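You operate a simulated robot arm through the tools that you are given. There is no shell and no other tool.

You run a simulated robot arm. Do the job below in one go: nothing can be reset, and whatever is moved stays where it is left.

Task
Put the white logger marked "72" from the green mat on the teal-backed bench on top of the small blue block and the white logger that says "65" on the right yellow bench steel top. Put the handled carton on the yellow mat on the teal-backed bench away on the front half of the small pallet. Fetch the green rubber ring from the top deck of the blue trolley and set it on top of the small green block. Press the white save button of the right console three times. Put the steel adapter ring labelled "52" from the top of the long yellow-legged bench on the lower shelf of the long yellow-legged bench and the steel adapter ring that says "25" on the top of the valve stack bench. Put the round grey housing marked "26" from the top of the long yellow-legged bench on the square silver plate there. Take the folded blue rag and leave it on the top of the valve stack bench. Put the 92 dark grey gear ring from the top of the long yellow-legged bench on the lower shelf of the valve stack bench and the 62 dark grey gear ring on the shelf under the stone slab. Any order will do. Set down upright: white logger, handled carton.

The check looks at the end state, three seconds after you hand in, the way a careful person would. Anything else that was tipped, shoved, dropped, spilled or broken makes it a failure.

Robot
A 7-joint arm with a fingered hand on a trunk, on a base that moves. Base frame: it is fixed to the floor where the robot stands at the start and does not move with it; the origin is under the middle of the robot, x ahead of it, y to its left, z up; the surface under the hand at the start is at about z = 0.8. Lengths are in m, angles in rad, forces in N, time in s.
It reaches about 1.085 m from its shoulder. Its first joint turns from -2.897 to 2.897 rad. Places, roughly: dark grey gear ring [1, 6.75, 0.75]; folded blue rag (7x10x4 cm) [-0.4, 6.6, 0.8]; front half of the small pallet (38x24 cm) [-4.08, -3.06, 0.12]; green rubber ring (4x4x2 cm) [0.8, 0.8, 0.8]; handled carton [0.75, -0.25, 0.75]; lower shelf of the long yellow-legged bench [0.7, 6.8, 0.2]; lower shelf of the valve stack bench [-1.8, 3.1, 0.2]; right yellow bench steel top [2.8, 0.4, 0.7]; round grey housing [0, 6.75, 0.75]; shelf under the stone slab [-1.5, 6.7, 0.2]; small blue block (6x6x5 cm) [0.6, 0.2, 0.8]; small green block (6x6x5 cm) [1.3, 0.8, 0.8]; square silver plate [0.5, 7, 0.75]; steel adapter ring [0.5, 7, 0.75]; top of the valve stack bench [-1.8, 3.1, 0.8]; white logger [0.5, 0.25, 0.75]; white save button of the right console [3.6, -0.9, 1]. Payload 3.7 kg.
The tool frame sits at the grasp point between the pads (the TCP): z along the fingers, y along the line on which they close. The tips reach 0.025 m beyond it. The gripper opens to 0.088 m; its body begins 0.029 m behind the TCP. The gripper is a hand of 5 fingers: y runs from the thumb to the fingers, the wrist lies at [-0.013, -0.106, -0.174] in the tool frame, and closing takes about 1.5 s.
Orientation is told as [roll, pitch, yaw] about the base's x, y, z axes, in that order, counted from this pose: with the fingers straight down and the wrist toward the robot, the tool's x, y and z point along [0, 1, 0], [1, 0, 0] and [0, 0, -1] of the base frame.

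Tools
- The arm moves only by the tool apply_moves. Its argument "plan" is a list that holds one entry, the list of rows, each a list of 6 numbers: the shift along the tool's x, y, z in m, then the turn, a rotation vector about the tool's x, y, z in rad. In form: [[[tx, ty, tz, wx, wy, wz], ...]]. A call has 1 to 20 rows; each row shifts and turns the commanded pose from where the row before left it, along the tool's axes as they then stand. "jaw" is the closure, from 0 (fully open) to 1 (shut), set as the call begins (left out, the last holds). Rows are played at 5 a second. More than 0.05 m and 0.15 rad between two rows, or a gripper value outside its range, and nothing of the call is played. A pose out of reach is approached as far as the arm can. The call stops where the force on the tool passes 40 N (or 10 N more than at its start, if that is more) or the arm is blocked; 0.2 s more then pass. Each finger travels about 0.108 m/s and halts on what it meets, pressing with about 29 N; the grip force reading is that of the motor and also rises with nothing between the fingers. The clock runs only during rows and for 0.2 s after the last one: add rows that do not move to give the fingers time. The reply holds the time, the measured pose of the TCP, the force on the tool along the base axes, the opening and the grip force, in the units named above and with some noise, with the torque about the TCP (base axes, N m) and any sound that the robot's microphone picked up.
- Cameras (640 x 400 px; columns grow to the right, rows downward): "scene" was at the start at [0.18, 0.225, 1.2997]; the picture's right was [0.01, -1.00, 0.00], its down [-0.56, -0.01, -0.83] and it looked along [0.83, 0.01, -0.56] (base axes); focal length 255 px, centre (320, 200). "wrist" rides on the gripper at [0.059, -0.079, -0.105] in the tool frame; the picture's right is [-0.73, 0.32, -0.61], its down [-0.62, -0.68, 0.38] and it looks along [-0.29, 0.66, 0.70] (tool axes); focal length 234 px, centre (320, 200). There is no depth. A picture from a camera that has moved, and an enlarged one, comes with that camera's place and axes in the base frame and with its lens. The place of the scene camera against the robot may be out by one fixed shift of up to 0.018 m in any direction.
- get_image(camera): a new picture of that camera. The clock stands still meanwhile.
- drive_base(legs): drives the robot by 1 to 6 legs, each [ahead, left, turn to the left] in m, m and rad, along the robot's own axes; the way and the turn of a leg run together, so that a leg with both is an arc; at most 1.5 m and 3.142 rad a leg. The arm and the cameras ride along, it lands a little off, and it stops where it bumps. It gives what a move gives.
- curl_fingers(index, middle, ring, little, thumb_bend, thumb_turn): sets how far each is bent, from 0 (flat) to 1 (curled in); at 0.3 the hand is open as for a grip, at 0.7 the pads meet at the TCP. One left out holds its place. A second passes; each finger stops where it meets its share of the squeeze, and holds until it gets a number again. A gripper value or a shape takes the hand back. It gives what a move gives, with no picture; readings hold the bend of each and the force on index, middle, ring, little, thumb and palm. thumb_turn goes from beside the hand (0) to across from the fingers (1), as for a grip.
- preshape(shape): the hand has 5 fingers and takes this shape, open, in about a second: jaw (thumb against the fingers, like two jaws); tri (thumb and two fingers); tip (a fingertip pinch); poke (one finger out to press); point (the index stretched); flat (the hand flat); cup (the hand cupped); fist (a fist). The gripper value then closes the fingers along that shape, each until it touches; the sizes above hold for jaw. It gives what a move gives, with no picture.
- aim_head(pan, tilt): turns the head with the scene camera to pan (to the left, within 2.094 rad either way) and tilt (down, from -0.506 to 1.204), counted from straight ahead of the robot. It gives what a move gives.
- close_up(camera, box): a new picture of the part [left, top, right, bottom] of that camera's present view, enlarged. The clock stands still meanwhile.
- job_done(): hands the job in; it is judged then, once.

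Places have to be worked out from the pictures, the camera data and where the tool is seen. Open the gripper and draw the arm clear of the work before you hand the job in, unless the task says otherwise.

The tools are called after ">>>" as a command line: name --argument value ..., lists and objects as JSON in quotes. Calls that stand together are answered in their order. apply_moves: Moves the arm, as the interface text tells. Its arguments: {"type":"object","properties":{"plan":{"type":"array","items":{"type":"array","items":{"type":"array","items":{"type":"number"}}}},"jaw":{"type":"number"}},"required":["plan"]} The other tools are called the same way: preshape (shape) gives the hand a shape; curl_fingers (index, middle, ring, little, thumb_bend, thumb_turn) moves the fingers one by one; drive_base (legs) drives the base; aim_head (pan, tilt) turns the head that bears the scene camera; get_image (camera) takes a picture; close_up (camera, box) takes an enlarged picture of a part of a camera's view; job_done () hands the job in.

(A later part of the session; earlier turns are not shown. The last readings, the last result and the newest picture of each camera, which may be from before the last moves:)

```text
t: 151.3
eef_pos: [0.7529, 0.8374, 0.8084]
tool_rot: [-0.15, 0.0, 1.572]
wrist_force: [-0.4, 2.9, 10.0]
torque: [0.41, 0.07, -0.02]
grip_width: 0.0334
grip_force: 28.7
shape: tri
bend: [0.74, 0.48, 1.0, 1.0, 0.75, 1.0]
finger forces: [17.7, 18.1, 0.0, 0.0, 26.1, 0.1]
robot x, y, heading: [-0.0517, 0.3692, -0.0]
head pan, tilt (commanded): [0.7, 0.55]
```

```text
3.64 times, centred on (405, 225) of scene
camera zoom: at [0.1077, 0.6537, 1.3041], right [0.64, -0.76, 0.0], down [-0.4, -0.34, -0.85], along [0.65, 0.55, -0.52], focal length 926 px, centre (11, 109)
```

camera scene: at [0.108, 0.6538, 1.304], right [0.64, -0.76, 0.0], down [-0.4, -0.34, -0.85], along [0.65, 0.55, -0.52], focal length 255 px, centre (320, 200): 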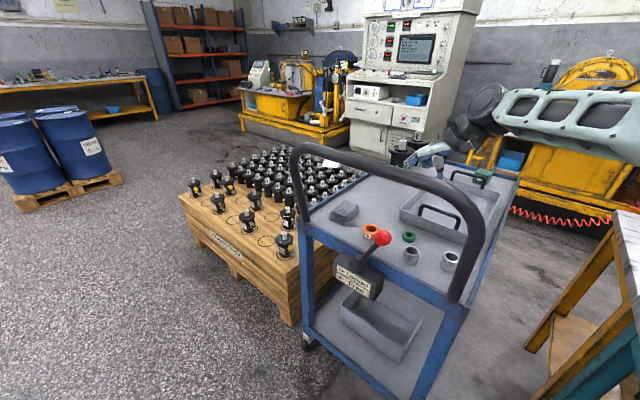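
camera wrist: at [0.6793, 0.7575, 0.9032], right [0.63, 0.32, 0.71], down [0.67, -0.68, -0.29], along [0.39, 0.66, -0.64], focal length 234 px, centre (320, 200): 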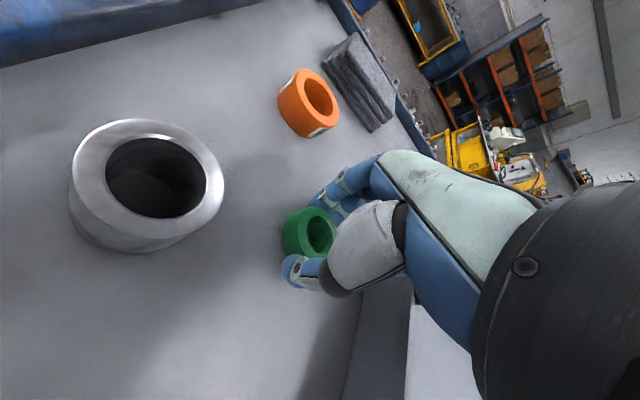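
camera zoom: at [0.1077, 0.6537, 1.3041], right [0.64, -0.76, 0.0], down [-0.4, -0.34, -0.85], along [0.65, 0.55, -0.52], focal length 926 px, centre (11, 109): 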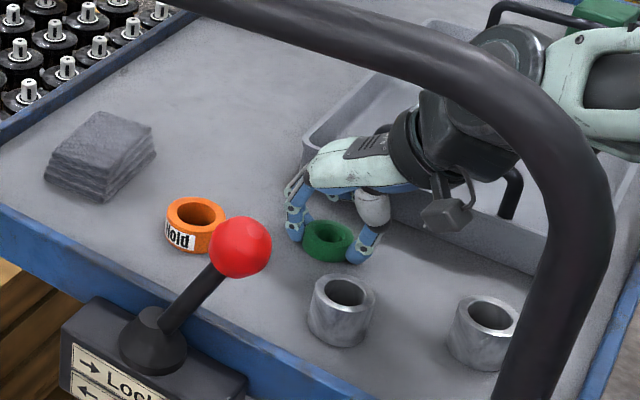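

The ring is gripped at 3.3 cm with balanced finger forces. I lift straight up about 20 cm and check that it is held.

>>> apply_moves --plan '[[[-0.003, 0, -0.02, 0, 0, 0], [-0.0045, 0, -0.03, 0, 0, 0], [-0.006, 0, -0.04, 0, 0, 0], [-0.006, 0, -0.04, 0, 0, 0], [-0.006, 0, -0.04, 0, 0, 0], [-0.004, 0, -0.03, 0, 0, 0], [0, 0, 0, 0, 0, 0]]]'

>>> get_image --camera "wrist"

>>> get_image --camera "scene"

```text
t: 152.9
eef_pos: [0.7525, 0.8364, 1.0114]
tool_rot: [-0.15, 0.001, 1.573]
wrist_force: [-0.3, 0.1, 0.4]
torque: [0.0, 0.02, 0.01]
grip_width: 0.0331
grip_force: 29.2
shape: tri
bend: [0.74, 0.48, 1.0, 1.0, 0.75, 1.0]
finger forces: [8.9, 17.6, 0.0, 0.0, 27.3, 0.1]
robot x, y, heading: [-0.0517, 0.3719, -0.004]
head pan, tilt (commanded): [0.7, 0.55]
```

```text
taken
camera wrist: at [0.6797, 0.7567, 1.1053], right [0.63, 0.32, 0.71], down [0.67, -0.68, -0.29], along [0.39, 0.66, -0.65], focal length 234 px, centre (320, 200)
```

wrist: 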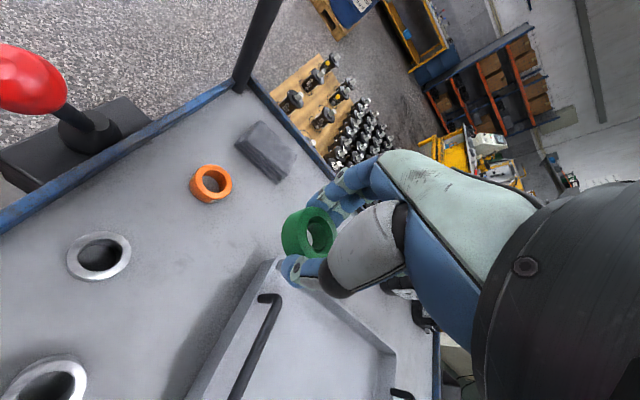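

```text
taken
camera scene: at [0.108, 0.6538, 1.304], right [0.64, -0.76, 0.0], down [-0.4, -0.34, -0.85], along [0.65, 0.55, -0.52], focal length 255 px, centre (320, 200)
```

scene: 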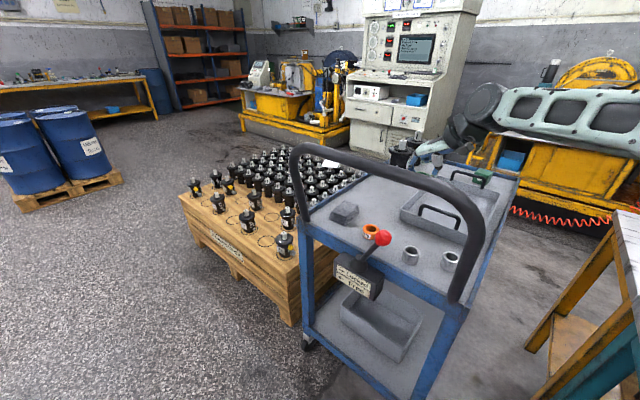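

The green ring is held securely. I drive the base right so the hand slides out over the trolley's open side, away from the handle.

>>> drive_base --legs '[[-0.02, -0.38, 0]]'

>>> get_image --camera "wrist"

>>> get_image --camera "scene"

```text
t: 155.3
eef_pos: [0.7336, 0.4574, 1.0108]
tool_rot: [-0.15, 0.001, 1.575]
wrist_force: [-0.3, -0.4, -0.3]
torque: [-0.03, -0.02, -0.01]
grip_width: 0.0332
grip_force: 28.8
shape: tri
bend: [0.74, 0.48, 1.0, 1.0, 0.75, 1.0]
finger forces: [8.9, 17.6, 0.1, 0.0, 27.1, 0.0]
robot x, y, heading: [-0.0727, -0.0081, 0.004]
head pan, tilt (commanded): [0.7, 0.55]
```

```text
taken
camera wrist: at [0.6597, 0.3777, 1.1049], right [0.63, 0.33, 0.71], down [0.68, -0.68, -0.29], along [0.39, 0.66, -0.64], focal length 234 px, centre (320, 200)
```

wrist: 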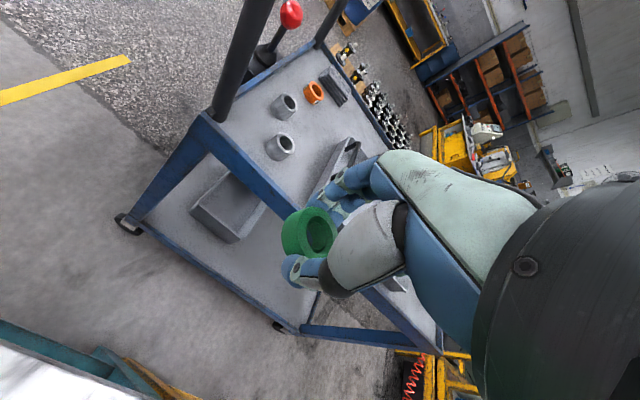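

```text
taken
camera scene: at [0.0883, 0.2735, 1.304], right [0.65, -0.76, 0.0], down [-0.4, -0.34, -0.85], along [0.65, 0.55, -0.52], focal length 255 px, centre (320, 200)
```

scene: 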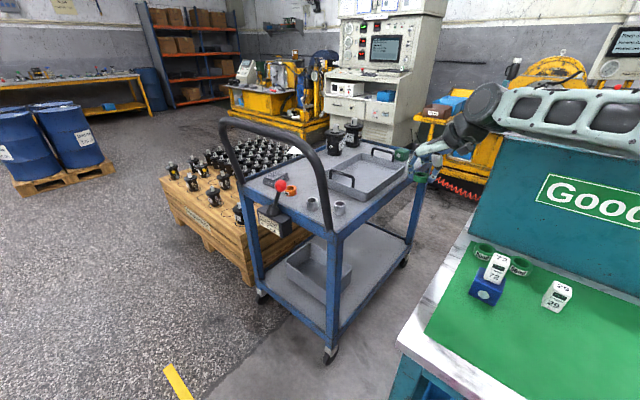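

The hand is clear of the trolley. I back away from the bench, then tuck the arm in a bit for the trip around.

>>> drive_base --legs '[[-0.45, 0, 0]]'

>>> apply_moves --plan '[[[0.0307, -0.0275, -0.0198, 0, 0, 0], [0.0307, -0.0275, -0.0198, 0, 0, 0], [0.0307, -0.0275, -0.0198, 0, 0, 0], [0.0307, -0.0275, -0.0198, 0, 0, 0], [0.0307, -0.0275, -0.0198, 0, 0, 0], [0.0307, -0.0275, -0.0198, 0, 0, 0], [0, 0, 0, 0, 0, 0]]]'

>>> get_image --camera "wrist"

```text
t: 158.0
eef_pos: [0.28, 0.4571, 1.0117]
tool_rot: [-0.149, 0.0, 1.576]
wrist_force: [0.7, -0.7, -0.1]
torque: [0.02, 0.01, -0.02]
grip_width: 0.0333
grip_force: 28.8
shape: tri
bend: [0.74, 0.48, 1.0, 1.0, 0.75, 1.0]
finger forces: [9.0, 17.6, 0.0, 0.0, 27.1, 0.0]
robot x, y, heading: [-0.5227, -0.0086, 0.005]
head pan, tilt (commanded): [0.7, 0.55]
```

```text
t: 159.6
eef_pos: [0.0811, 0.2902, 1.0993]
tool_rot: [-0.149, -0.001, 1.577]
wrist_force: [-0.1, 1.0, -0.8]
torque: [-0.02, -0.01, 0.0]
grip_width: 0.0329
grip_force: 28.7
shape: tri
bend: [0.74, 0.48, 1.0, 1.0, 0.75, 1.0]
finger forces: [8.9, 17.7, 0.0, 0.1, 27.3, 0.1]
robot x, y, heading: [-0.5219, -0.0074, 0.006]
head pan, tilt (commanded): [0.7, 0.55]
```

```text
taken
camera wrist: at [0.0074, 0.2102, 1.1952], right [0.63, 0.33, 0.71], down [0.68, -0.68, -0.29], along [0.39, 0.66, -0.65], focal length 234 px, centre (320, 200)
```

wrist: 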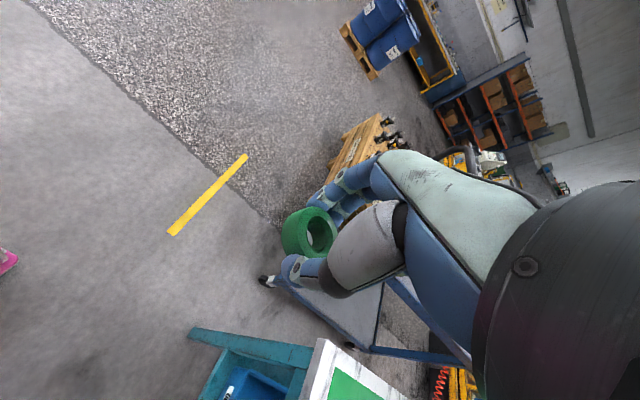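

The ring is steady. I drive around the right end of the bench to x ≈ 1.9, then turn left to face up the lane.

>>> drive_base --legs '[[0, -1.4, -0.006], [1.45, 0, 0], [0.95, 0, 0], [0, 0, 1.57]]'

>>> aim_head --pan 0.2 --tilt 0.45

>>> get_image --camera "scene"

>>> get_image --camera "wrist"

```text
t: 181.8
eef_pos: [1.5849, -0.8136, 1.1002]
tool_rot: [-0.148, -0.001, 3.125]
wrist_force: [-0.3, 0.1, -0.8]
torque: [0.02, 0.0, -0.05]
grip_width: 0.0325
grip_force: 29.4
shape: tri
bend: [0.74, 0.48, 1.0, 1.0, 0.75, 1.0]
finger forces: [8.8, 17.8, 0.0, 0.0, 26.8, 0.0]
robot x, y, heading: [1.8749, -1.4293, 1.557]
head pan, tilt (commanded): [0.7, 0.55]
```

```text
t: 182.7
eef_pos: [1.585, -0.8141, 1.1008]
tool_rot: [-0.15, 0.001, 3.127]
wrist_force: [0.4, 0.0, -0.9]
torque: [0.02, 0.0, -0.01]
grip_width: 0.0326
grip_force: 28.6
shape: tri
bend: [0.74, 0.48, 1.0, 1.0, 0.75, 1.0]
finger forces: [8.8, 17.7, 0.1, 0.0, 26.8, 0.0]
robot x, y, heading: [1.8729, -1.4248, 1.552]
head pan, tilt (commanded): [0.201, 0.45]
```

```text
taken
camera scene: at [1.6254, -1.2321, 1.313], right [0.98, 0.19, 0.0], down [0.08, -0.43, -0.9], along [-0.17, 0.88, -0.44], focal length 255 px, centre (320, 200)
```

scene: 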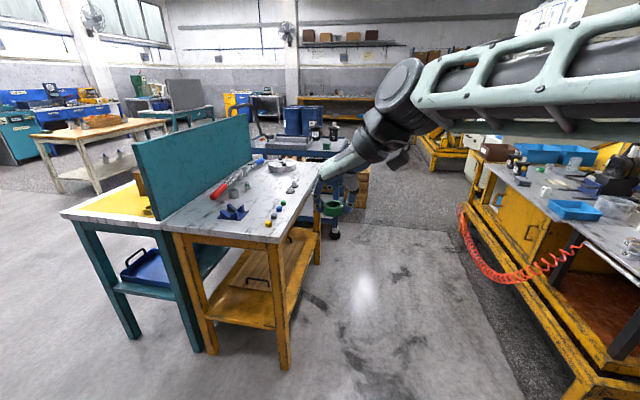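

```text
taken
camera wrist: at [1.6636, -0.8891, 1.1952], right [-0.31, 0.63, 0.71], down [0.69, 0.66, -0.29], along [-0.65, 0.4, -0.65], focal length 234 px, centre (320, 200)
```

wrist: 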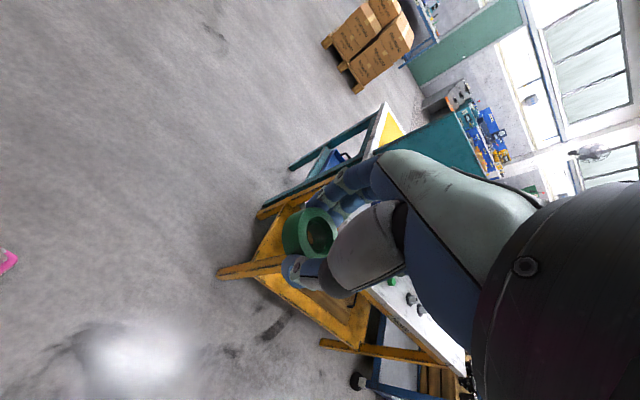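

The lane ahead is clear. I drive up it 1.3 m and look at the trolley's far end and the green block.

>>> drive_base --legs '[[1.3, 0.02, 0.018]]'

>>> aim_head --pan 0.6 --tilt 0.6

>>> get_image --camera "scene"

>>> get_image --camera "wrist"

```text
t: 189.3
eef_pos: [1.5569, 0.4843, 1.1003]
tool_rot: [-0.15, 0.001, -3.134]
wrist_force: [0.0, 0.0, -0.2]
torque: [0.02, 0.0, 0.01]
grip_width: 0.0326
grip_force: 28.8
shape: tri
bend: [0.74, 0.48, 1.0, 1.0, 0.75, 1.0]
finger forces: [8.8, 17.8, 0.0, 0.1, 26.7, 0.1]
robot x, y, heading: [1.8614, -0.1175, 1.572]
head pan, tilt (commanded): [0.201, 0.45]
```

```text
t: 190.1
eef_pos: [1.5575, 0.485, 1.1004]
tool_rot: [-0.151, -0.001, -3.134]
wrist_force: [-1.3, 0.9, -1.0]
torque: [0.0, 0.02, -0.01]
grip_width: 0.0324
grip_force: 29.2
shape: tri
bend: [0.74, 0.48, 1.0, 1.0, 0.75, 1.0]
finger forces: [8.7, 17.8, 0.0, 0.1, 26.8, 0.0]
robot x, y, heading: [1.859, -0.1194, 1.577]
head pan, tilt (commanded): [0.6, 0.6]
```

```text
taken
camera scene: at [1.575, 0.0507, 1.2995], right [0.82, 0.57, 0.0], down [0.32, -0.46, -0.83], along [-0.47, 0.68, -0.56], focal length 255 px, centre (320, 200)
```

scene: 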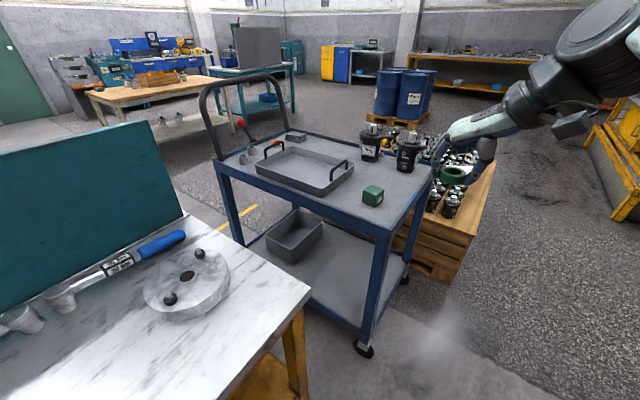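

```text
taken
camera wrist: at [1.6369, 0.4115, 1.1952], right [-0.33, 0.63, 0.71], down [0.68, 0.68, -0.29], along [-0.66, 0.39, -0.65], focal length 234 px, centre (320, 200)
```

wrist: 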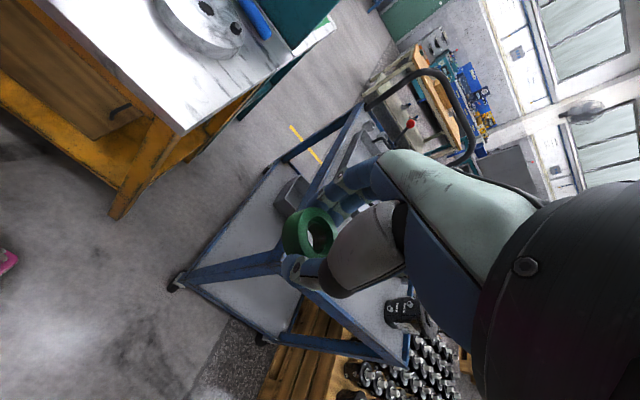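

The green block is visible on the trolley's far corner. I zoom in to locate its top.

>>> close_up --camera "scene" --box '[320, 160, 420, 225]'

>>> close_up --camera "wrist" --box '[230, 170, 390, 320]'

```text
6.15 times, centred on (370, 192) of scene
camera zoom: at [1.575, 0.0507, 1.2995], right [0.82, 0.57, 0.0], down [0.32, -0.46, -0.83], along [-0.47, 0.68, -0.56], focal length 1567 px, centre (12, 246)
```

zoom: 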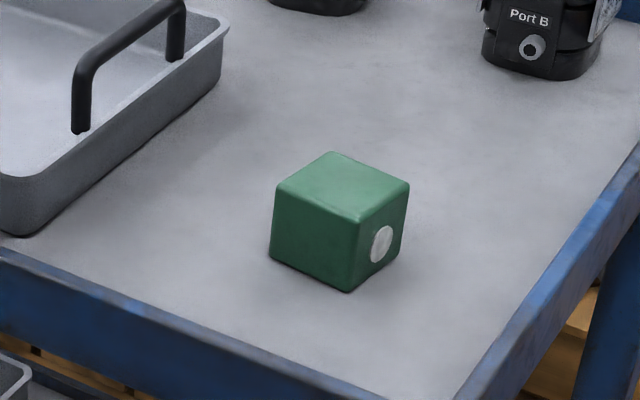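

```text
2.67 times, centred on (310, 245) of wrist
camera zoom: at [1.6369, 0.4115, 1.1952], right [-0.33, 0.63, 0.71], down [0.68, 0.68, -0.29], along [-0.66, 0.39, -0.65], focal length 624 px, centre (347, 80)
```

zoom: 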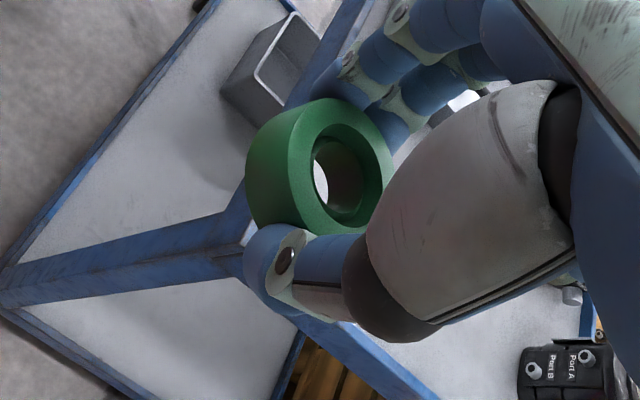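

The block's top is near [1.295, 0.779]. I drive 0.25 m further up the lane to bring it within easy reach.

>>> drive_base --legs '[[0.25, 0, -0.004]]'

>>> aim_head --pan 1.0 --tilt 0.7

>>> get_image --camera "scene"

>>> get_image --camera "wrist"

```text
t: 191.9
eef_pos: [1.5597, 0.7354, 1.1003]
tool_rot: [-0.149, 0.0, -3.139]
wrist_force: [-0.4, 1.0, 0.7]
torque: [0.0, 0.01, 0.01]
grip_width: 0.0327
grip_force: 29.1
shape: tri
bend: [0.74, 0.48, 1.0, 1.0, 0.75, 1.0]
finger forces: [8.8, 17.8, 0.1, 0.0, 26.8, 0.0]
robot x, y, heading: [1.8593, 0.1337, 1.569]
head pan, tilt (commanded): [0.6, 0.6]
```

```text
t: 192.8
eef_pos: [1.559, 0.7367, 1.1006]
tool_rot: [-0.148, 0.001, -3.142]
wrist_force: [0.1, 0.1, -0.6]
torque: [0.0, -0.02, -0.04]
grip_width: 0.0325
grip_force: 28.9
shape: tri
bend: [0.74, 0.48, 1.0, 1.0, 0.75, 1.0]
finger forces: [8.8, 17.9, 0.1, 0.1, 26.7, 0.0]
robot x, y, heading: [1.856, 0.1307, 1.575]
head pan, tilt (commanded): [1.0, 0.7]
```

```text
taken
camera scene: at [1.5531, 0.2741, 1.2909], right [0.54, 0.84, 0.0], down [0.54, -0.35, -0.77], along [-0.64, 0.41, -0.64], focal length 255 px, centre (320, 200)
```

scene: 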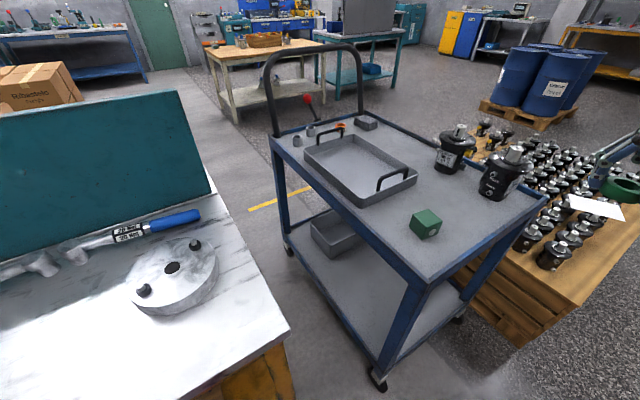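

```text
taken
camera wrist: at [1.6382, 0.6617, 1.1952], right [-0.32, 0.63, 0.71], down [0.68, 0.68, -0.29], along [-0.66, 0.39, -0.64], focal length 234 px, centre (320, 200)
```

wrist: 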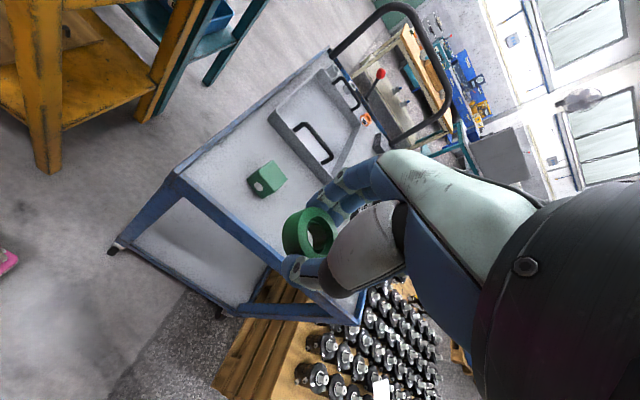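

I zoom on the block with both cameras for a precise fix.

>>> close_up --camera "wrist" --box '[220, 140, 320, 215]'

>>> close_up --camera "scene" --box '[380, 180, 480, 255]'

```text
5.33 times, centred on (270, 178) of wrist
camera zoom: at [1.6382, 0.6617, 1.1952], right [-0.32, 0.63, 0.71], down [0.68, 0.68, -0.29], along [-0.66, 0.39, -0.64], focal length 1249 px, centre (587, 320)
```

zoom: 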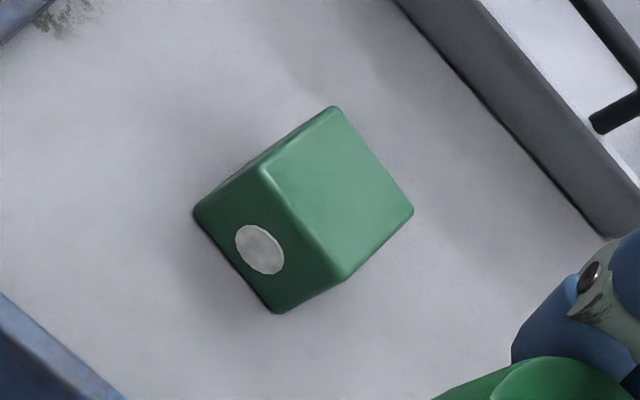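

```text
5.33 times, centred on (430, 218) of scene
camera zoom: at [1.5531, 0.2741, 1.2909], right [0.54, 0.84, 0.0], down [0.54, -0.35, -0.77], along [-0.64, 0.41, -0.64], focal length 1358 px, centre (-267, 107)
```

zoom: 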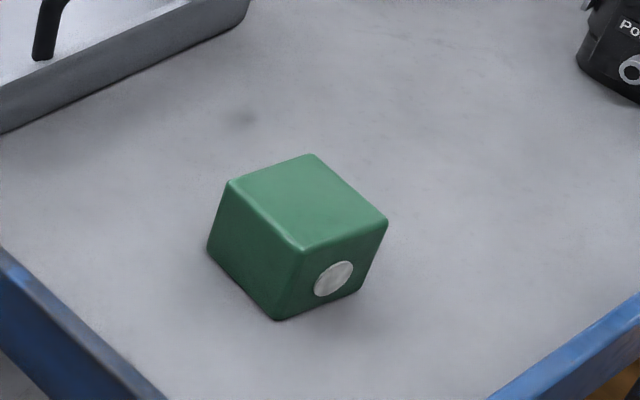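

Estimates agree within about 1 cm; I trust the wrist camera more up close. I move the ring over the block at about z = 1.0 and look again.

>>> apply_moves --plan '[[[-0.0013, 0.0415, 0.017, 0, 0, 0], [-0.0013, 0.0415, 0.017, 0, 0, 0], [-0.0013, 0.0415, 0.017, 0, 0, 0], [-0.0013, 0.0415, 0.017, 0, 0, 0], [-0.0013, 0.0415, 0.017, 0, 0, 0], [-0.0013, 0.0415, 0.017, 0, 0, 0], [0, 0, 0, 0, 0, 0]]]'

>>> get_image --camera "wrist"

>>> get_image --camera "scene"

```text
t: 194.4
eef_pos: [1.3084, 0.7564, 0.9994]
tool_rot: [-0.152, 0.0, -3.14]
wrist_force: [-0.1, 0.3, 0.1]
torque: [0.0, 0.0, 0.02]
grip_width: 0.0324
grip_force: 29.3
shape: tri
bend: [0.74, 0.48, 1.0, 1.0, 0.75, 1.0]
finger forces: [8.9, 17.8, 0.0, 0.0, 26.7, 0.0]
robot x, y, heading: [1.8569, 0.129, 1.571]
head pan, tilt (commanded): [1.0, 0.7]
```

```text
taken
camera wrist: at [1.3887, 0.6832, 1.095], right [-0.32, 0.63, 0.71], down [0.68, 0.68, -0.29], along [-0.66, 0.39, -0.64], focal length 234 px, centre (320, 200)
```

wrist: 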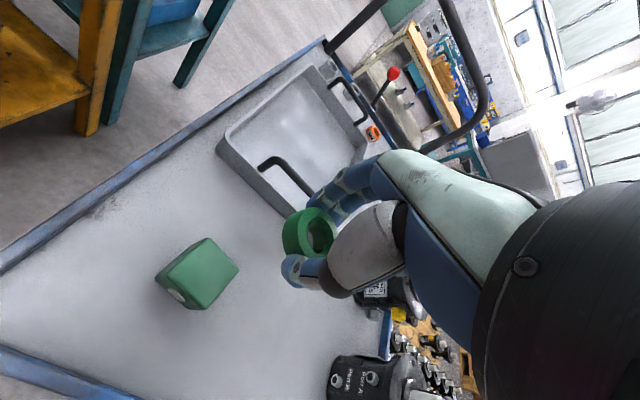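

```text
taken
camera scene: at [1.553, 0.274, 1.2909], right [0.54, 0.84, 0.0], down [0.54, -0.35, -0.76], along [-0.64, 0.41, -0.64], focal length 255 px, centre (320, 200)
```

scene: 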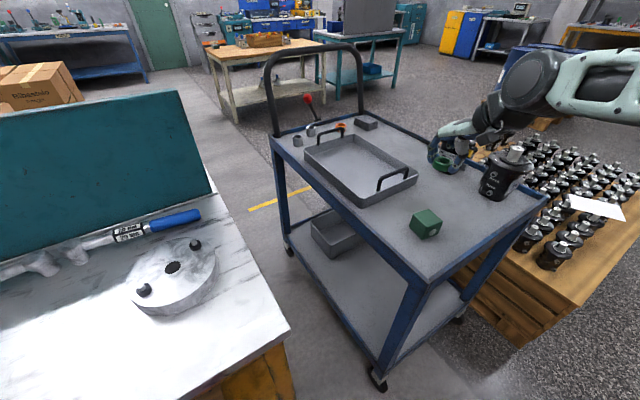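

>>> close_up --camera "wrist" --box '[140, 200, 340, 330]'

```text
3.08 times, centred on (240, 265) of wrist
camera zoom: at [1.3887, 0.6832, 1.095], right [-0.32, 0.63, 0.71], down [0.68, 0.68, -0.29], along [-0.66, 0.39, -0.64], focal length 720 px, centre (566, 0)
```

zoom: 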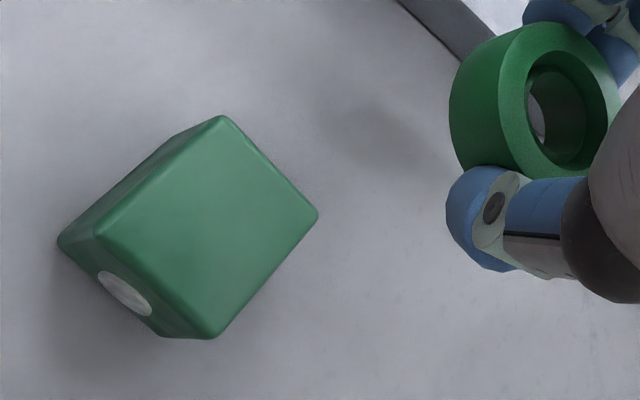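

Two wrist views agree: the block's top centre is [1.317, 0.7555, 0.832]. The ring sits about 7 mm toward the fingers from the TCP, so I aim TCP at [1.324, 0.757] and lower to just above contact.

>>> apply_moves --plan '[[[0, -0.0156, 0, 0, 0, 0], [0.00465, 0, 0.03215, 0, 0, 0], [0.00465, 0, 0.03215, 0, 0, 0], [0.00465, 0, 0.03215, 0, 0, 0], [0.00465, 0, 0.03215, 0, 0, 0], [0, 0, 0, 0, 0, 0]]]'

>>> close_up --camera "wrist" --box '[180, 160, 400, 340]'

>>> close_up --camera "scene" --box '[370, 130, 510, 250]'

```text
t: 195.8
eef_pos: [1.3254, 0.7589, 0.8718]
tool_rot: [-0.149, 0.0, -3.138]
wrist_force: [-0.3, 0.2, -0.7]
torque: [0.04, 0.0, 0.01]
grip_width: 0.0325
grip_force: 28.7
shape: tri
bend: [0.74, 0.48, 1.0, 1.0, 0.75, 1.0]
finger forces: [9.0, 17.9, 0.0, 0.0, 26.7, 0.0]
robot x, y, heading: [1.8576, 0.1316, 1.574]
head pan, tilt (commanded): [1.0, 0.7]
```

```text
2.22 times, centred on (290, 250) of wrist
camera zoom: at [1.4046, 0.6857, 0.9654], right [-0.32, 0.63, 0.71], down [0.68, 0.68, -0.29], along [-0.66, 0.39, -0.65], focal length 520 px, centre (387, 89)
```

zoom: 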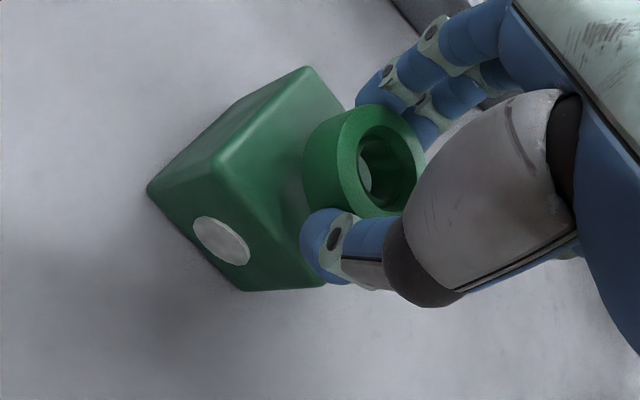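

```text
3.33 times, centred on (440, 190) of scene
camera zoom: at [1.5531, 0.2741, 1.2909], right [0.54, 0.84, 0.0], down [0.54, -0.35, -0.76], along [-0.64, 0.41, -0.64], focal length 849 px, centre (-80, 233)
```

zoom: 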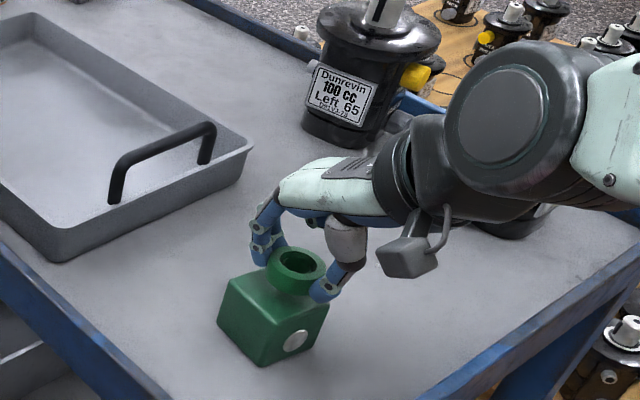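

In both views the ring is centred over the block with about 1 cm to go. I lower in 2–3 mm steps until contact.

>>> apply_moves --plan '[[[0.0004, 0, 0.003, 0, 0, 0], [0.0004, 0, 0.003, 0, 0, 0], [0.0003, 0, 0.002, 0, 0, 0], [0.0003, 0, 0.002, 0, 0, 0], [0, 0, 0, 0, 0, 0]]]'

>>> close_up --camera "scene" --box '[370, 130, 510, 250]'

```text
t: 197.0
eef_pos: [1.3259, 0.7587, 0.8619]
tool_rot: [-0.15, 0.0, -3.14]
wrist_force: [0.2, 0.2, -0.4]
torque: [-0.01, 0.03, -0.01]
grip_width: 0.0325
grip_force: 28.9
shape: tri
bend: [0.74, 0.48, 1.0, 1.0, 0.75, 1.0]
finger forces: [9.0, 17.9, 0.0, 0.0, 26.7, 0.1]
robot x, y, heading: [1.86, 0.1284, 1.57]
head pan, tilt (commanded): [1.0, 0.7]
```

```text
3.33 times, centred on (440, 190) of scene
camera zoom: at [1.5531, 0.2741, 1.2909], right [0.54, 0.84, 0.0], down [0.54, -0.35, -0.76], along [-0.64, 0.41, -0.64], focal length 849 px, centre (-80, 233)
```

zoom: 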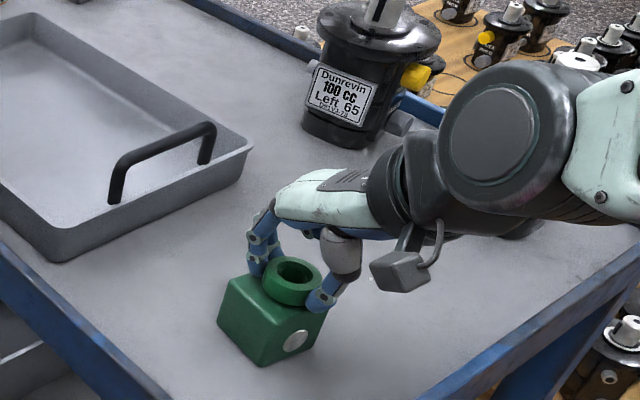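

>>> apply_moves --plan '[[[0.0003, 0, 0.002, 0, 0, 0], [0.0003, 0, 0.002, 0, 0, 0], [0, 0, 0, 0, 0, 0]]]'

```text
t: 197.8
eef_pos: [1.3259, 0.7598, 0.8596]
tool_rot: [-0.152, -0.001, -3.142]
wrist_force: [0.6, -0.1, 12.7]
torque: [-0.1, 0.36, 0.01]
grip_width: 0.0326
grip_force: 29.5
shape: tri
bend: [0.74, 0.49, 1.0, 1.0, 0.75, 1.0]
finger forces: [24.0, 18.1, 0.0, 0.0, 27.8, 0.1]
robot x, y, heading: [1.8571, 0.1294, 1.574]
head pan, tilt (commanded): [1.0, 0.7]
```

Contact at about 13 N. I ease up 1 mm and open the grip partway to release the ring.

>>> apply_moves --plan '[[[-0.0002, 0, -0.001, 0, 0, 0], [0, 0, 0, 0, 0, 0]]]'

>>> apply_moves --plan '[[[0, 0, 0, 0, 0, 0], [0, 0, 0, 0, 0, 0], [0, 0, 0, 0, 0, 0], [0, 0, 0, 0, 0, 0]]]' --jaw 0.35

>>> close_up --camera "scene" --box '[370, 130, 510, 250]'

>>> close_up --camera "wrist" --box '[180, 160, 400, 340]'

```text
t: 198.4
eef_pos: [1.3263, 0.758, 0.8583]
tool_rot: [-0.151, 0.001, -3.14]
wrist_force: [-1.4, 0.4, 12.6]
torque: [-0.07, 0.38, -0.03]
grip_width: 0.0328
grip_force: 29.1
shape: tri
bend: [0.74, 0.49, 1.0, 1.0, 0.75, 0.99]
finger forces: [22.0, 18.3, 0.1, 0.1, 27.3, 0.0]
robot x, y, heading: [1.8602, 0.1314, 1.572]
head pan, tilt (commanded): [1.0, 0.7]
```

```text
t: 199.4
eef_pos: [1.3269, 0.758, 0.8594]
tool_rot: [-0.15, -0.001, -3.14]
wrist_force: [3.9, -1.0, 10.6]
torque: [-0.07, 0.25, 0.08]
grip_width: 0.0541
grip_force: 0.1
shape: tri
bend: [0.74, 0.39, 0.99, 0.99, 0.62, 1.0]
finger forces: [11.0, 0.0, 0.0, 0.1, 0.0, 0.1]
robot x, y, heading: [1.8598, 0.1267, 1.573]
head pan, tilt (commanded): [1.0, 0.7]
```

```text
3.33 times, centred on (440, 190) of scene
camera zoom: at [1.5535, 0.2737, 1.291], right [0.54, 0.84, 0.0], down [0.54, -0.35, -0.77], along [-0.64, 0.41, -0.64], focal length 849 px, centre (-80, 233)
```

zoom: 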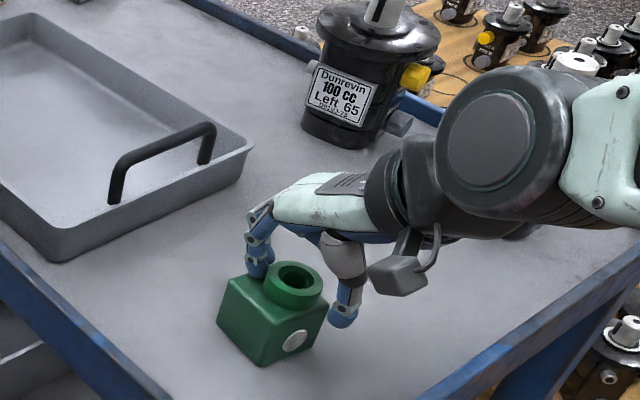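

```text
2.22 times, centred on (290, 250) of wrist
camera zoom: at [1.4049, 0.6847, 0.9529], right [-0.32, 0.63, 0.71], down [0.68, 0.68, -0.29], along [-0.66, 0.39, -0.64], focal length 520 px, centre (387, 89)
```

zoom: 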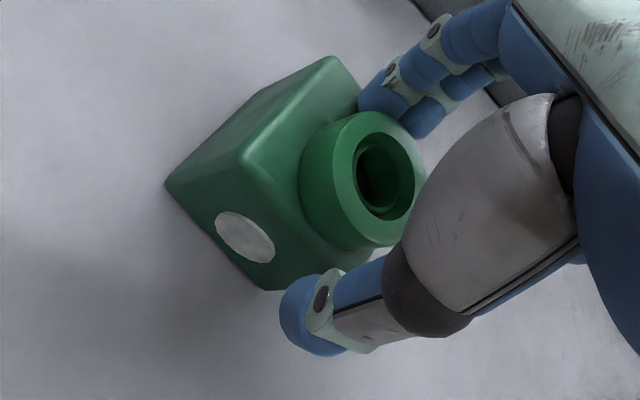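

The ring rests on the block; the index tip still presses lightly on the block top. I lift a little straight up and look again.

>>> apply_moves --plan '[[[-0.0007, 0, -0.005, 0, 0, 0], [-0.0015, 0, -0.01, 0, 0, 0], [0, 0, 0, 0, 0, 0], [0, 0, 0, 0, 0, 0]]]'

>>> close_up --camera "wrist" --box '[180, 160, 400, 340]'

>>> close_up --camera "scene" --box '[390, 180, 480, 255]'

```text
t: 200.4
eef_pos: [1.3255, 0.7584, 0.8731]
tool_rot: [-0.149, 0.001, -3.14]
wrist_force: [0.2, 0.6, -0.8]
torque: [-0.01, -0.01, -0.03]
grip_width: 0.0569
grip_force: 0.0
shape: tri
bend: [0.73, 0.39, 0.99, 0.99, 0.62, 1.0]
finger forces: [0.0, 0.1, 0.1, 0.0, 0.0, 0.0]
robot x, y, heading: [1.8581, 0.1289, 1.574]
head pan, tilt (commanded): [1.0, 0.7]
```

```text
2.22 times, centred on (290, 250) of wrist
camera zoom: at [1.4045, 0.6849, 0.9677], right [-0.32, 0.63, 0.71], down [0.68, 0.68, -0.29], along [-0.66, 0.39, -0.65], focal length 520 px, centre (387, 89)
```

zoom: 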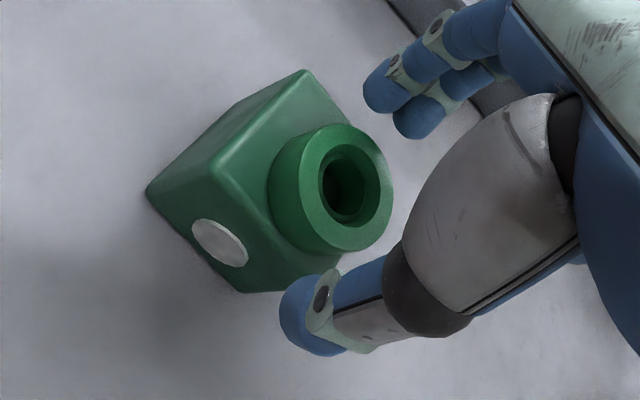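

```text
5.33 times, centred on (435, 218) of scene
camera zoom: at [1.553, 0.2741, 1.2909], right [0.54, 0.84, 0.0], down [0.54, -0.35, -0.76], along [-0.64, 0.41, -0.64], focal length 1358 px, centre (-293, 107)
```

zoom: 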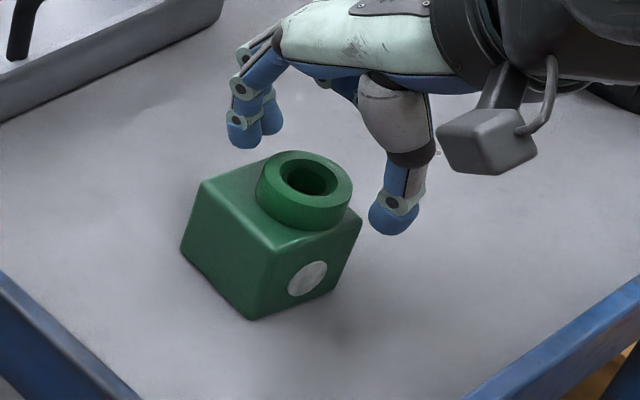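

The ring lies flat on the green block with its centre well inside the block's top. I open fully and withdraw upward and back.

>>> apply_moves --plan '[[[-0.003, 0, -0.02, 0, 0, 0], [-0.0045, 0, -0.03, 0, 0, 0], [-0.006, 0, -0.04, 0, 0, 0], [-0.006, 0, -0.04, 0, 0, 0], [-0.006, 0, -0.04, 0, 0, 0], [-0.006, -0.02, -0.04, 0, 0, 0], [0, -0.05, 0, 0, 0, 0], [0, -0.05, 0, 0, 0, 0], [0, -0.05, 0, 0, 0, 0], [0, -0.05, 0, 0, 0, 0], [0, 0, 0, 0, 0, 0]]]' --jaw 0

>>> get_image --camera "scene"

```text
t: 202.8
eef_pos: [1.5455, 0.7603, 1.0849]
tool_rot: [-0.15, 0.0, -3.139]
wrist_force: [-0.2, -0.1, 0.2]
torque: [0.02, 0.03, 0.0]
grip_width: 0.0877
grip_force: 0.1
shape: tri
bend: [0.3, 0.3, 0.99, 0.99, 0.3, 0.98]
finger forces: [0.0, 0.0, 0.1, 0.0, 0.0, 0.0]
robot x, y, heading: [1.8583, 0.1304, 1.574]
head pan, tilt (commanded): [1.0, 0.7]
```

```text
taken
camera scene: at [1.5531, 0.2741, 1.2909], right [0.54, 0.84, 0.0], down [0.54, -0.35, -0.76], along [-0.64, 0.41, -0.64], focal length 255 px, centre (320, 200)
```

scene: 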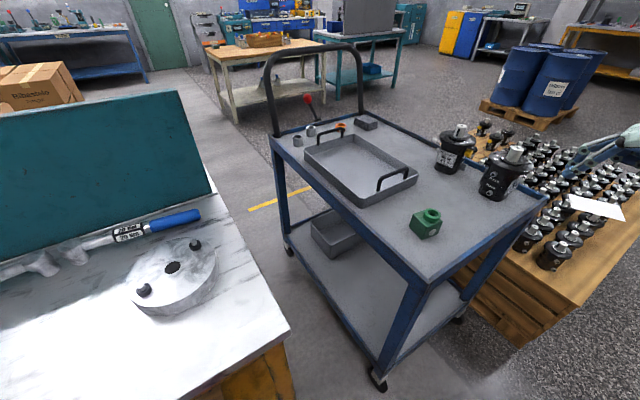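

The ring task is complete. I back down the lane, slide across behind the open aisle to the front of the teal bench, and turn to face it again.

>>> drive_base --legs '[[-1.5, 0, 0], [0, 1.45, 0], [0, 0.95, 0], [0, 0, -1.572]]'

>>> preshape --shape "jaw"

>>> apply_moves --plan '[[[0, 0, 0, 0, 0.15, 0], [0, 0, -0.02, 0, 0, 0.14], [0, 0, 0, 0, 0, 0.14], [0, 0, 0, 0, 0, 0.14], [0, 0, 0, 0, 0, 0.14], [0, 0, 0, 0, 0, 0.14], [0, 0, 0, 0, 0, 0.14], [0, 0, 0, 0, 0, 0.14], [0, 0, 0, 0, 0, 0.14], [0, 0, 0, 0, 0, 0.14], [0, 0, 0, 0, 0, 0.14], [0, 0, 0, 0, 0, 0.14], [0, 0, 0, 0, 0, 0]]]'

>>> aim_head --pan 0.0 --tilt 0.5

>>> get_image --camera "scene"

```text
t: 225.4
eef_pos: [0.1093, -1.0998, 1.0853]
tool_rot: [-0.149, 0.0, 1.598]
wrist_force: [-0.1, 0.0, -0.4]
torque: [0.01, 0.01, -0.01]
grip_width: 0.0877
grip_force: 0.1
shape: tri
bend: [0.3, 0.3, 0.99, 0.99, 0.3, 0.98]
finger forces: [0.1, 0.1, 0.0, 0.0, 0.1, 0.0]
robot x, y, heading: [-0.5164, -1.4263, 0.022]
head pan, tilt (commanded): [1.0, 0.7]
```

```text
t: 226.3
eef_pos: [0.1076, -1.0998, 1.0857]
tool_rot: [-0.15, 0.0, 1.599]
wrist_force: [0.3, -0.2, 0.0]
torque: [0.02, -0.03, -0.02]
grip_width: 0.088
grip_force: 0.0
shape: jaw
bend: [0.3, 0.3, 0.3, 0.3, 0.3, 0.98]
finger forces: [0.0, 0.0, 0.0, 0.0, 0.1, 0.1]
robot x, y, heading: [-0.5143, -1.4291, 0.028]
head pan, tilt (commanded): [1.0, 0.7]
```

```text
t: 229.1
eef_pos: [0.1086, -1.0996, 1.1048]
tool_rot: [0.001, 0.0, 0.057]
wrist_force: [-0.6, -0.3, -0.2]
torque: [0.01, -0.02, 0.0]
grip_width: 0.0877
grip_force: 0.0
shape: jaw
bend: [0.3, 0.3, 0.3, 0.3, 0.3, 0.98]
finger forces: [0.1, 0.0, 0.0, 0.0, 0.0, 0.0]
robot x, y, heading: [-0.5132, -1.4297, 0.028]
head pan, tilt (commanded): [1.0, 0.7]
```

```text
t: 230.3
eef_pos: [0.1087, -1.0997, 1.1049]
tool_rot: [0.001, -0.001, 0.059]
wrist_force: [-1.0, 0.6, 0.1]
torque: [0.02, 0.0, -0.01]
grip_width: 0.0877
grip_force: 0.1
shape: jaw
bend: [0.3, 0.3, 0.3, 0.3, 0.3, 0.98]
finger forces: [0.0, 0.0, 0.1, 0.1, 0.1, 0.0]
robot x, y, heading: [-0.5119, -1.43, 0.03]
head pan, tilt (commanded): [0.0, 0.499]
```

```text
taken
camera scene: at [-0.3369, -1.1992, 1.3086], right [0.03, -1.0, 0.0], down [-0.48, -0.01, -0.88], along [0.88, 0.02, -0.48], focal length 255 px, centre (320, 200)
```

scene: 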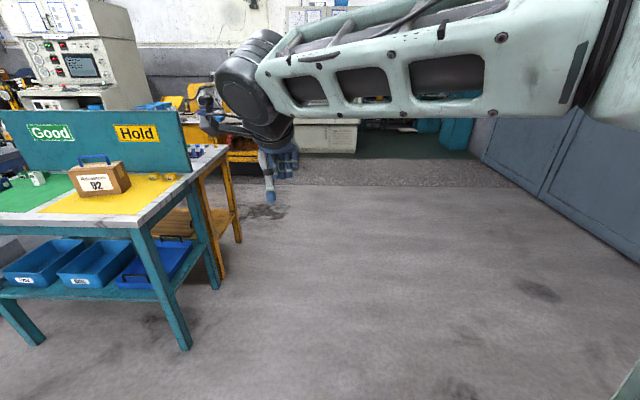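

I strafe left and move in toward the carton.

>>> drive_base --legs '[[0, 1.08, -0.03], [0.36, 0, 0]]'

>>> aim_head --pan -0.2 --tilt 0.6

>>> get_image --camera "scene"

>>> get_image --camera "wrist"

```text
t: 237.8
eef_pos: [0.4594, -0.0409, 1.1062]
tool_rot: [0.0, 0.0, 0.034]
wrist_force: [0.0, 0.4, -0.2]
torque: [-0.02, 0.01, 0.02]
grip_width: 0.0877
grip_force: 0.1
shape: jaw
bend: [0.3, 0.3, 0.3, 0.3, 0.3, 0.98]
finger forces: [0.0, 0.0, 0.0, 0.0, 0.0, 0.0]
robot x, y, heading: [-0.1709, -0.3527, 0.008]
head pan, tilt (commanded): [0.0, 0.499]
```

```text
t: 238.5
eef_pos: [0.4601, -0.0404, 1.105]
tool_rot: [0.0, 0.0, 0.034]
wrist_force: [0.2, -0.6, -0.1]
torque: [0.0, -0.01, 0.0]
grip_width: 0.088
grip_force: 0.2
shape: jaw
bend: [0.3, 0.3, 0.3, 0.3, 0.3, 0.98]
finger forces: [0.1, 0.0, 0.0, 0.0, 0.1, 0.1]
robot x, y, heading: [-0.1728, -0.3524, 0.001]
head pan, tilt (commanded): [-0.201, 0.6]
```

```text
taken
camera scene: at [0.0078, -0.1468, 1.2995], right [-0.2, -0.98, 0.0], down [-0.55, 0.11, -0.83], along [0.81, -0.16, -0.56], focal length 255 px, centre (320, 200)
```

scene: 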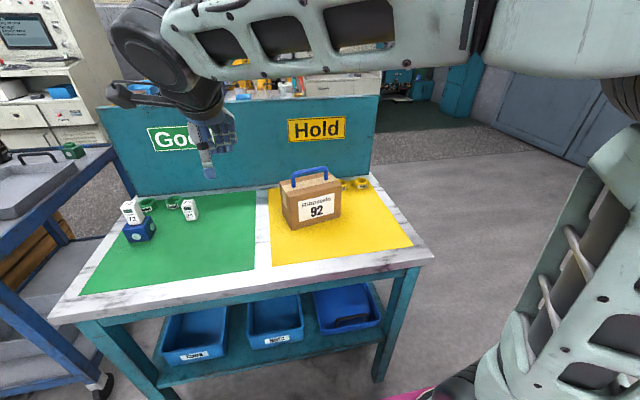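

```text
taken
camera wrist: at [0.3789, 0.0151, 1.2096], right [0.35, -0.71, 0.61], down [-0.66, -0.65, -0.38], along [0.67, -0.27, -0.7], focal length 234 px, centre (320, 200)
```

wrist: 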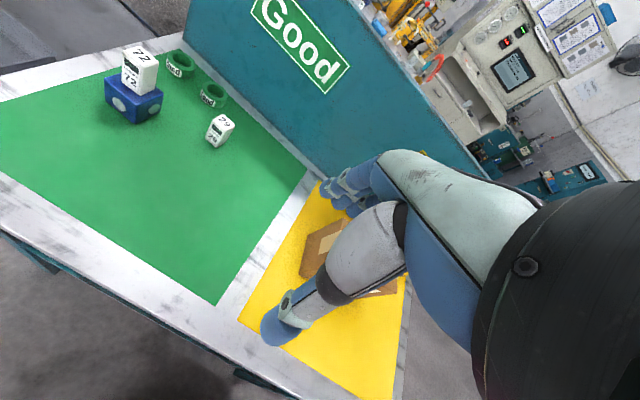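

I zoom on the carton's handle, then bring the hand near it for a close view.

>>> close_up --camera "scene" --box '[255, 150, 385, 245]'

>>> apply_moves --plan '[[[-0.035, 0.025, 0, 0, 0, 0], [-0.035, 0.025, 0, 0, 0, 0], [-0.035, 0.025, 0, 0, 0, 0], [-0.035, 0.025, 0, 0, 0, 0], [-0.035, 0.02, 0, 0, 0, 0], [-0.03, 0, 0, 0, 0, 0], [0, 0, 0, 0, 0, 0]]]'

>>> get_image --camera "wrist"

```text
4.21 times, centred on (320, 198) of scene
camera zoom: at [0.0078, -0.1468, 1.2995], right [-0.2, -0.98, 0.0], down [-0.55, 0.11, -0.83], along [0.81, -0.16, -0.56], focal length 1072 px, centre (320, 210)
```

zoom: 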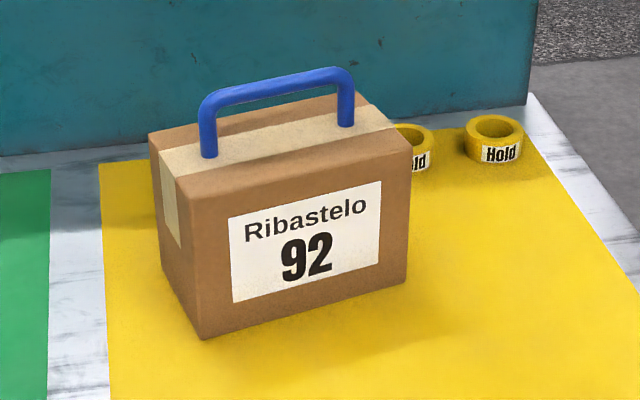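

```text
t: 240.1
eef_pos: [0.5872, -0.2413, 1.1066]
tool_rot: [0.0, -0.001, 0.035]
wrist_force: [0.0, 0.4, -0.1]
torque: [0.02, 0.01, 0.0]
grip_width: 0.0878
grip_force: 0.1
shape: jaw
bend: [0.3, 0.3, 0.3, 0.3, 0.3, 0.98]
finger forces: [0.0, 0.1, 0.0, 0.0, 0.0, 0.1]
robot x, y, heading: [-0.1679, -0.3517, -0.004]
head pan, tilt (commanded): [-0.201, 0.6]
```

```text
taken
camera wrist: at [0.5071, -0.1861, 1.21], right [0.35, -0.71, 0.61], down [-0.66, -0.65, -0.38], along [0.67, -0.27, -0.7], focal length 234 px, centre (320, 200)
```

wrist: 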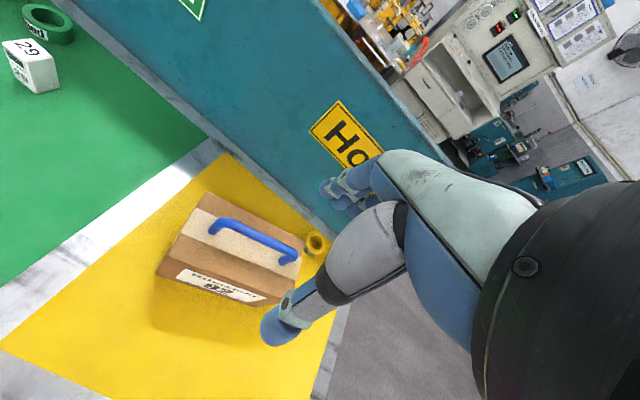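

>>> close_up --camera "wrist" --box '[140, 170, 340, 320]'

```text
2.67 times, centred on (240, 245) of wrist
camera zoom: at [0.5071, -0.1861, 1.21], right [0.35, -0.71, 0.61], down [-0.66, -0.65, -0.38], along [0.67, -0.27, -0.7], focal length 624 px, centre (533, 80)
```

zoom: 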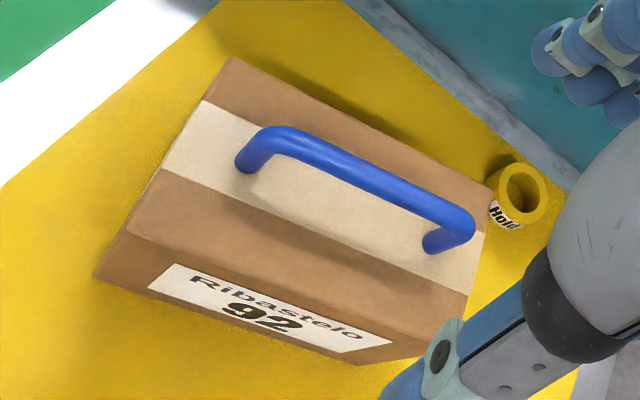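

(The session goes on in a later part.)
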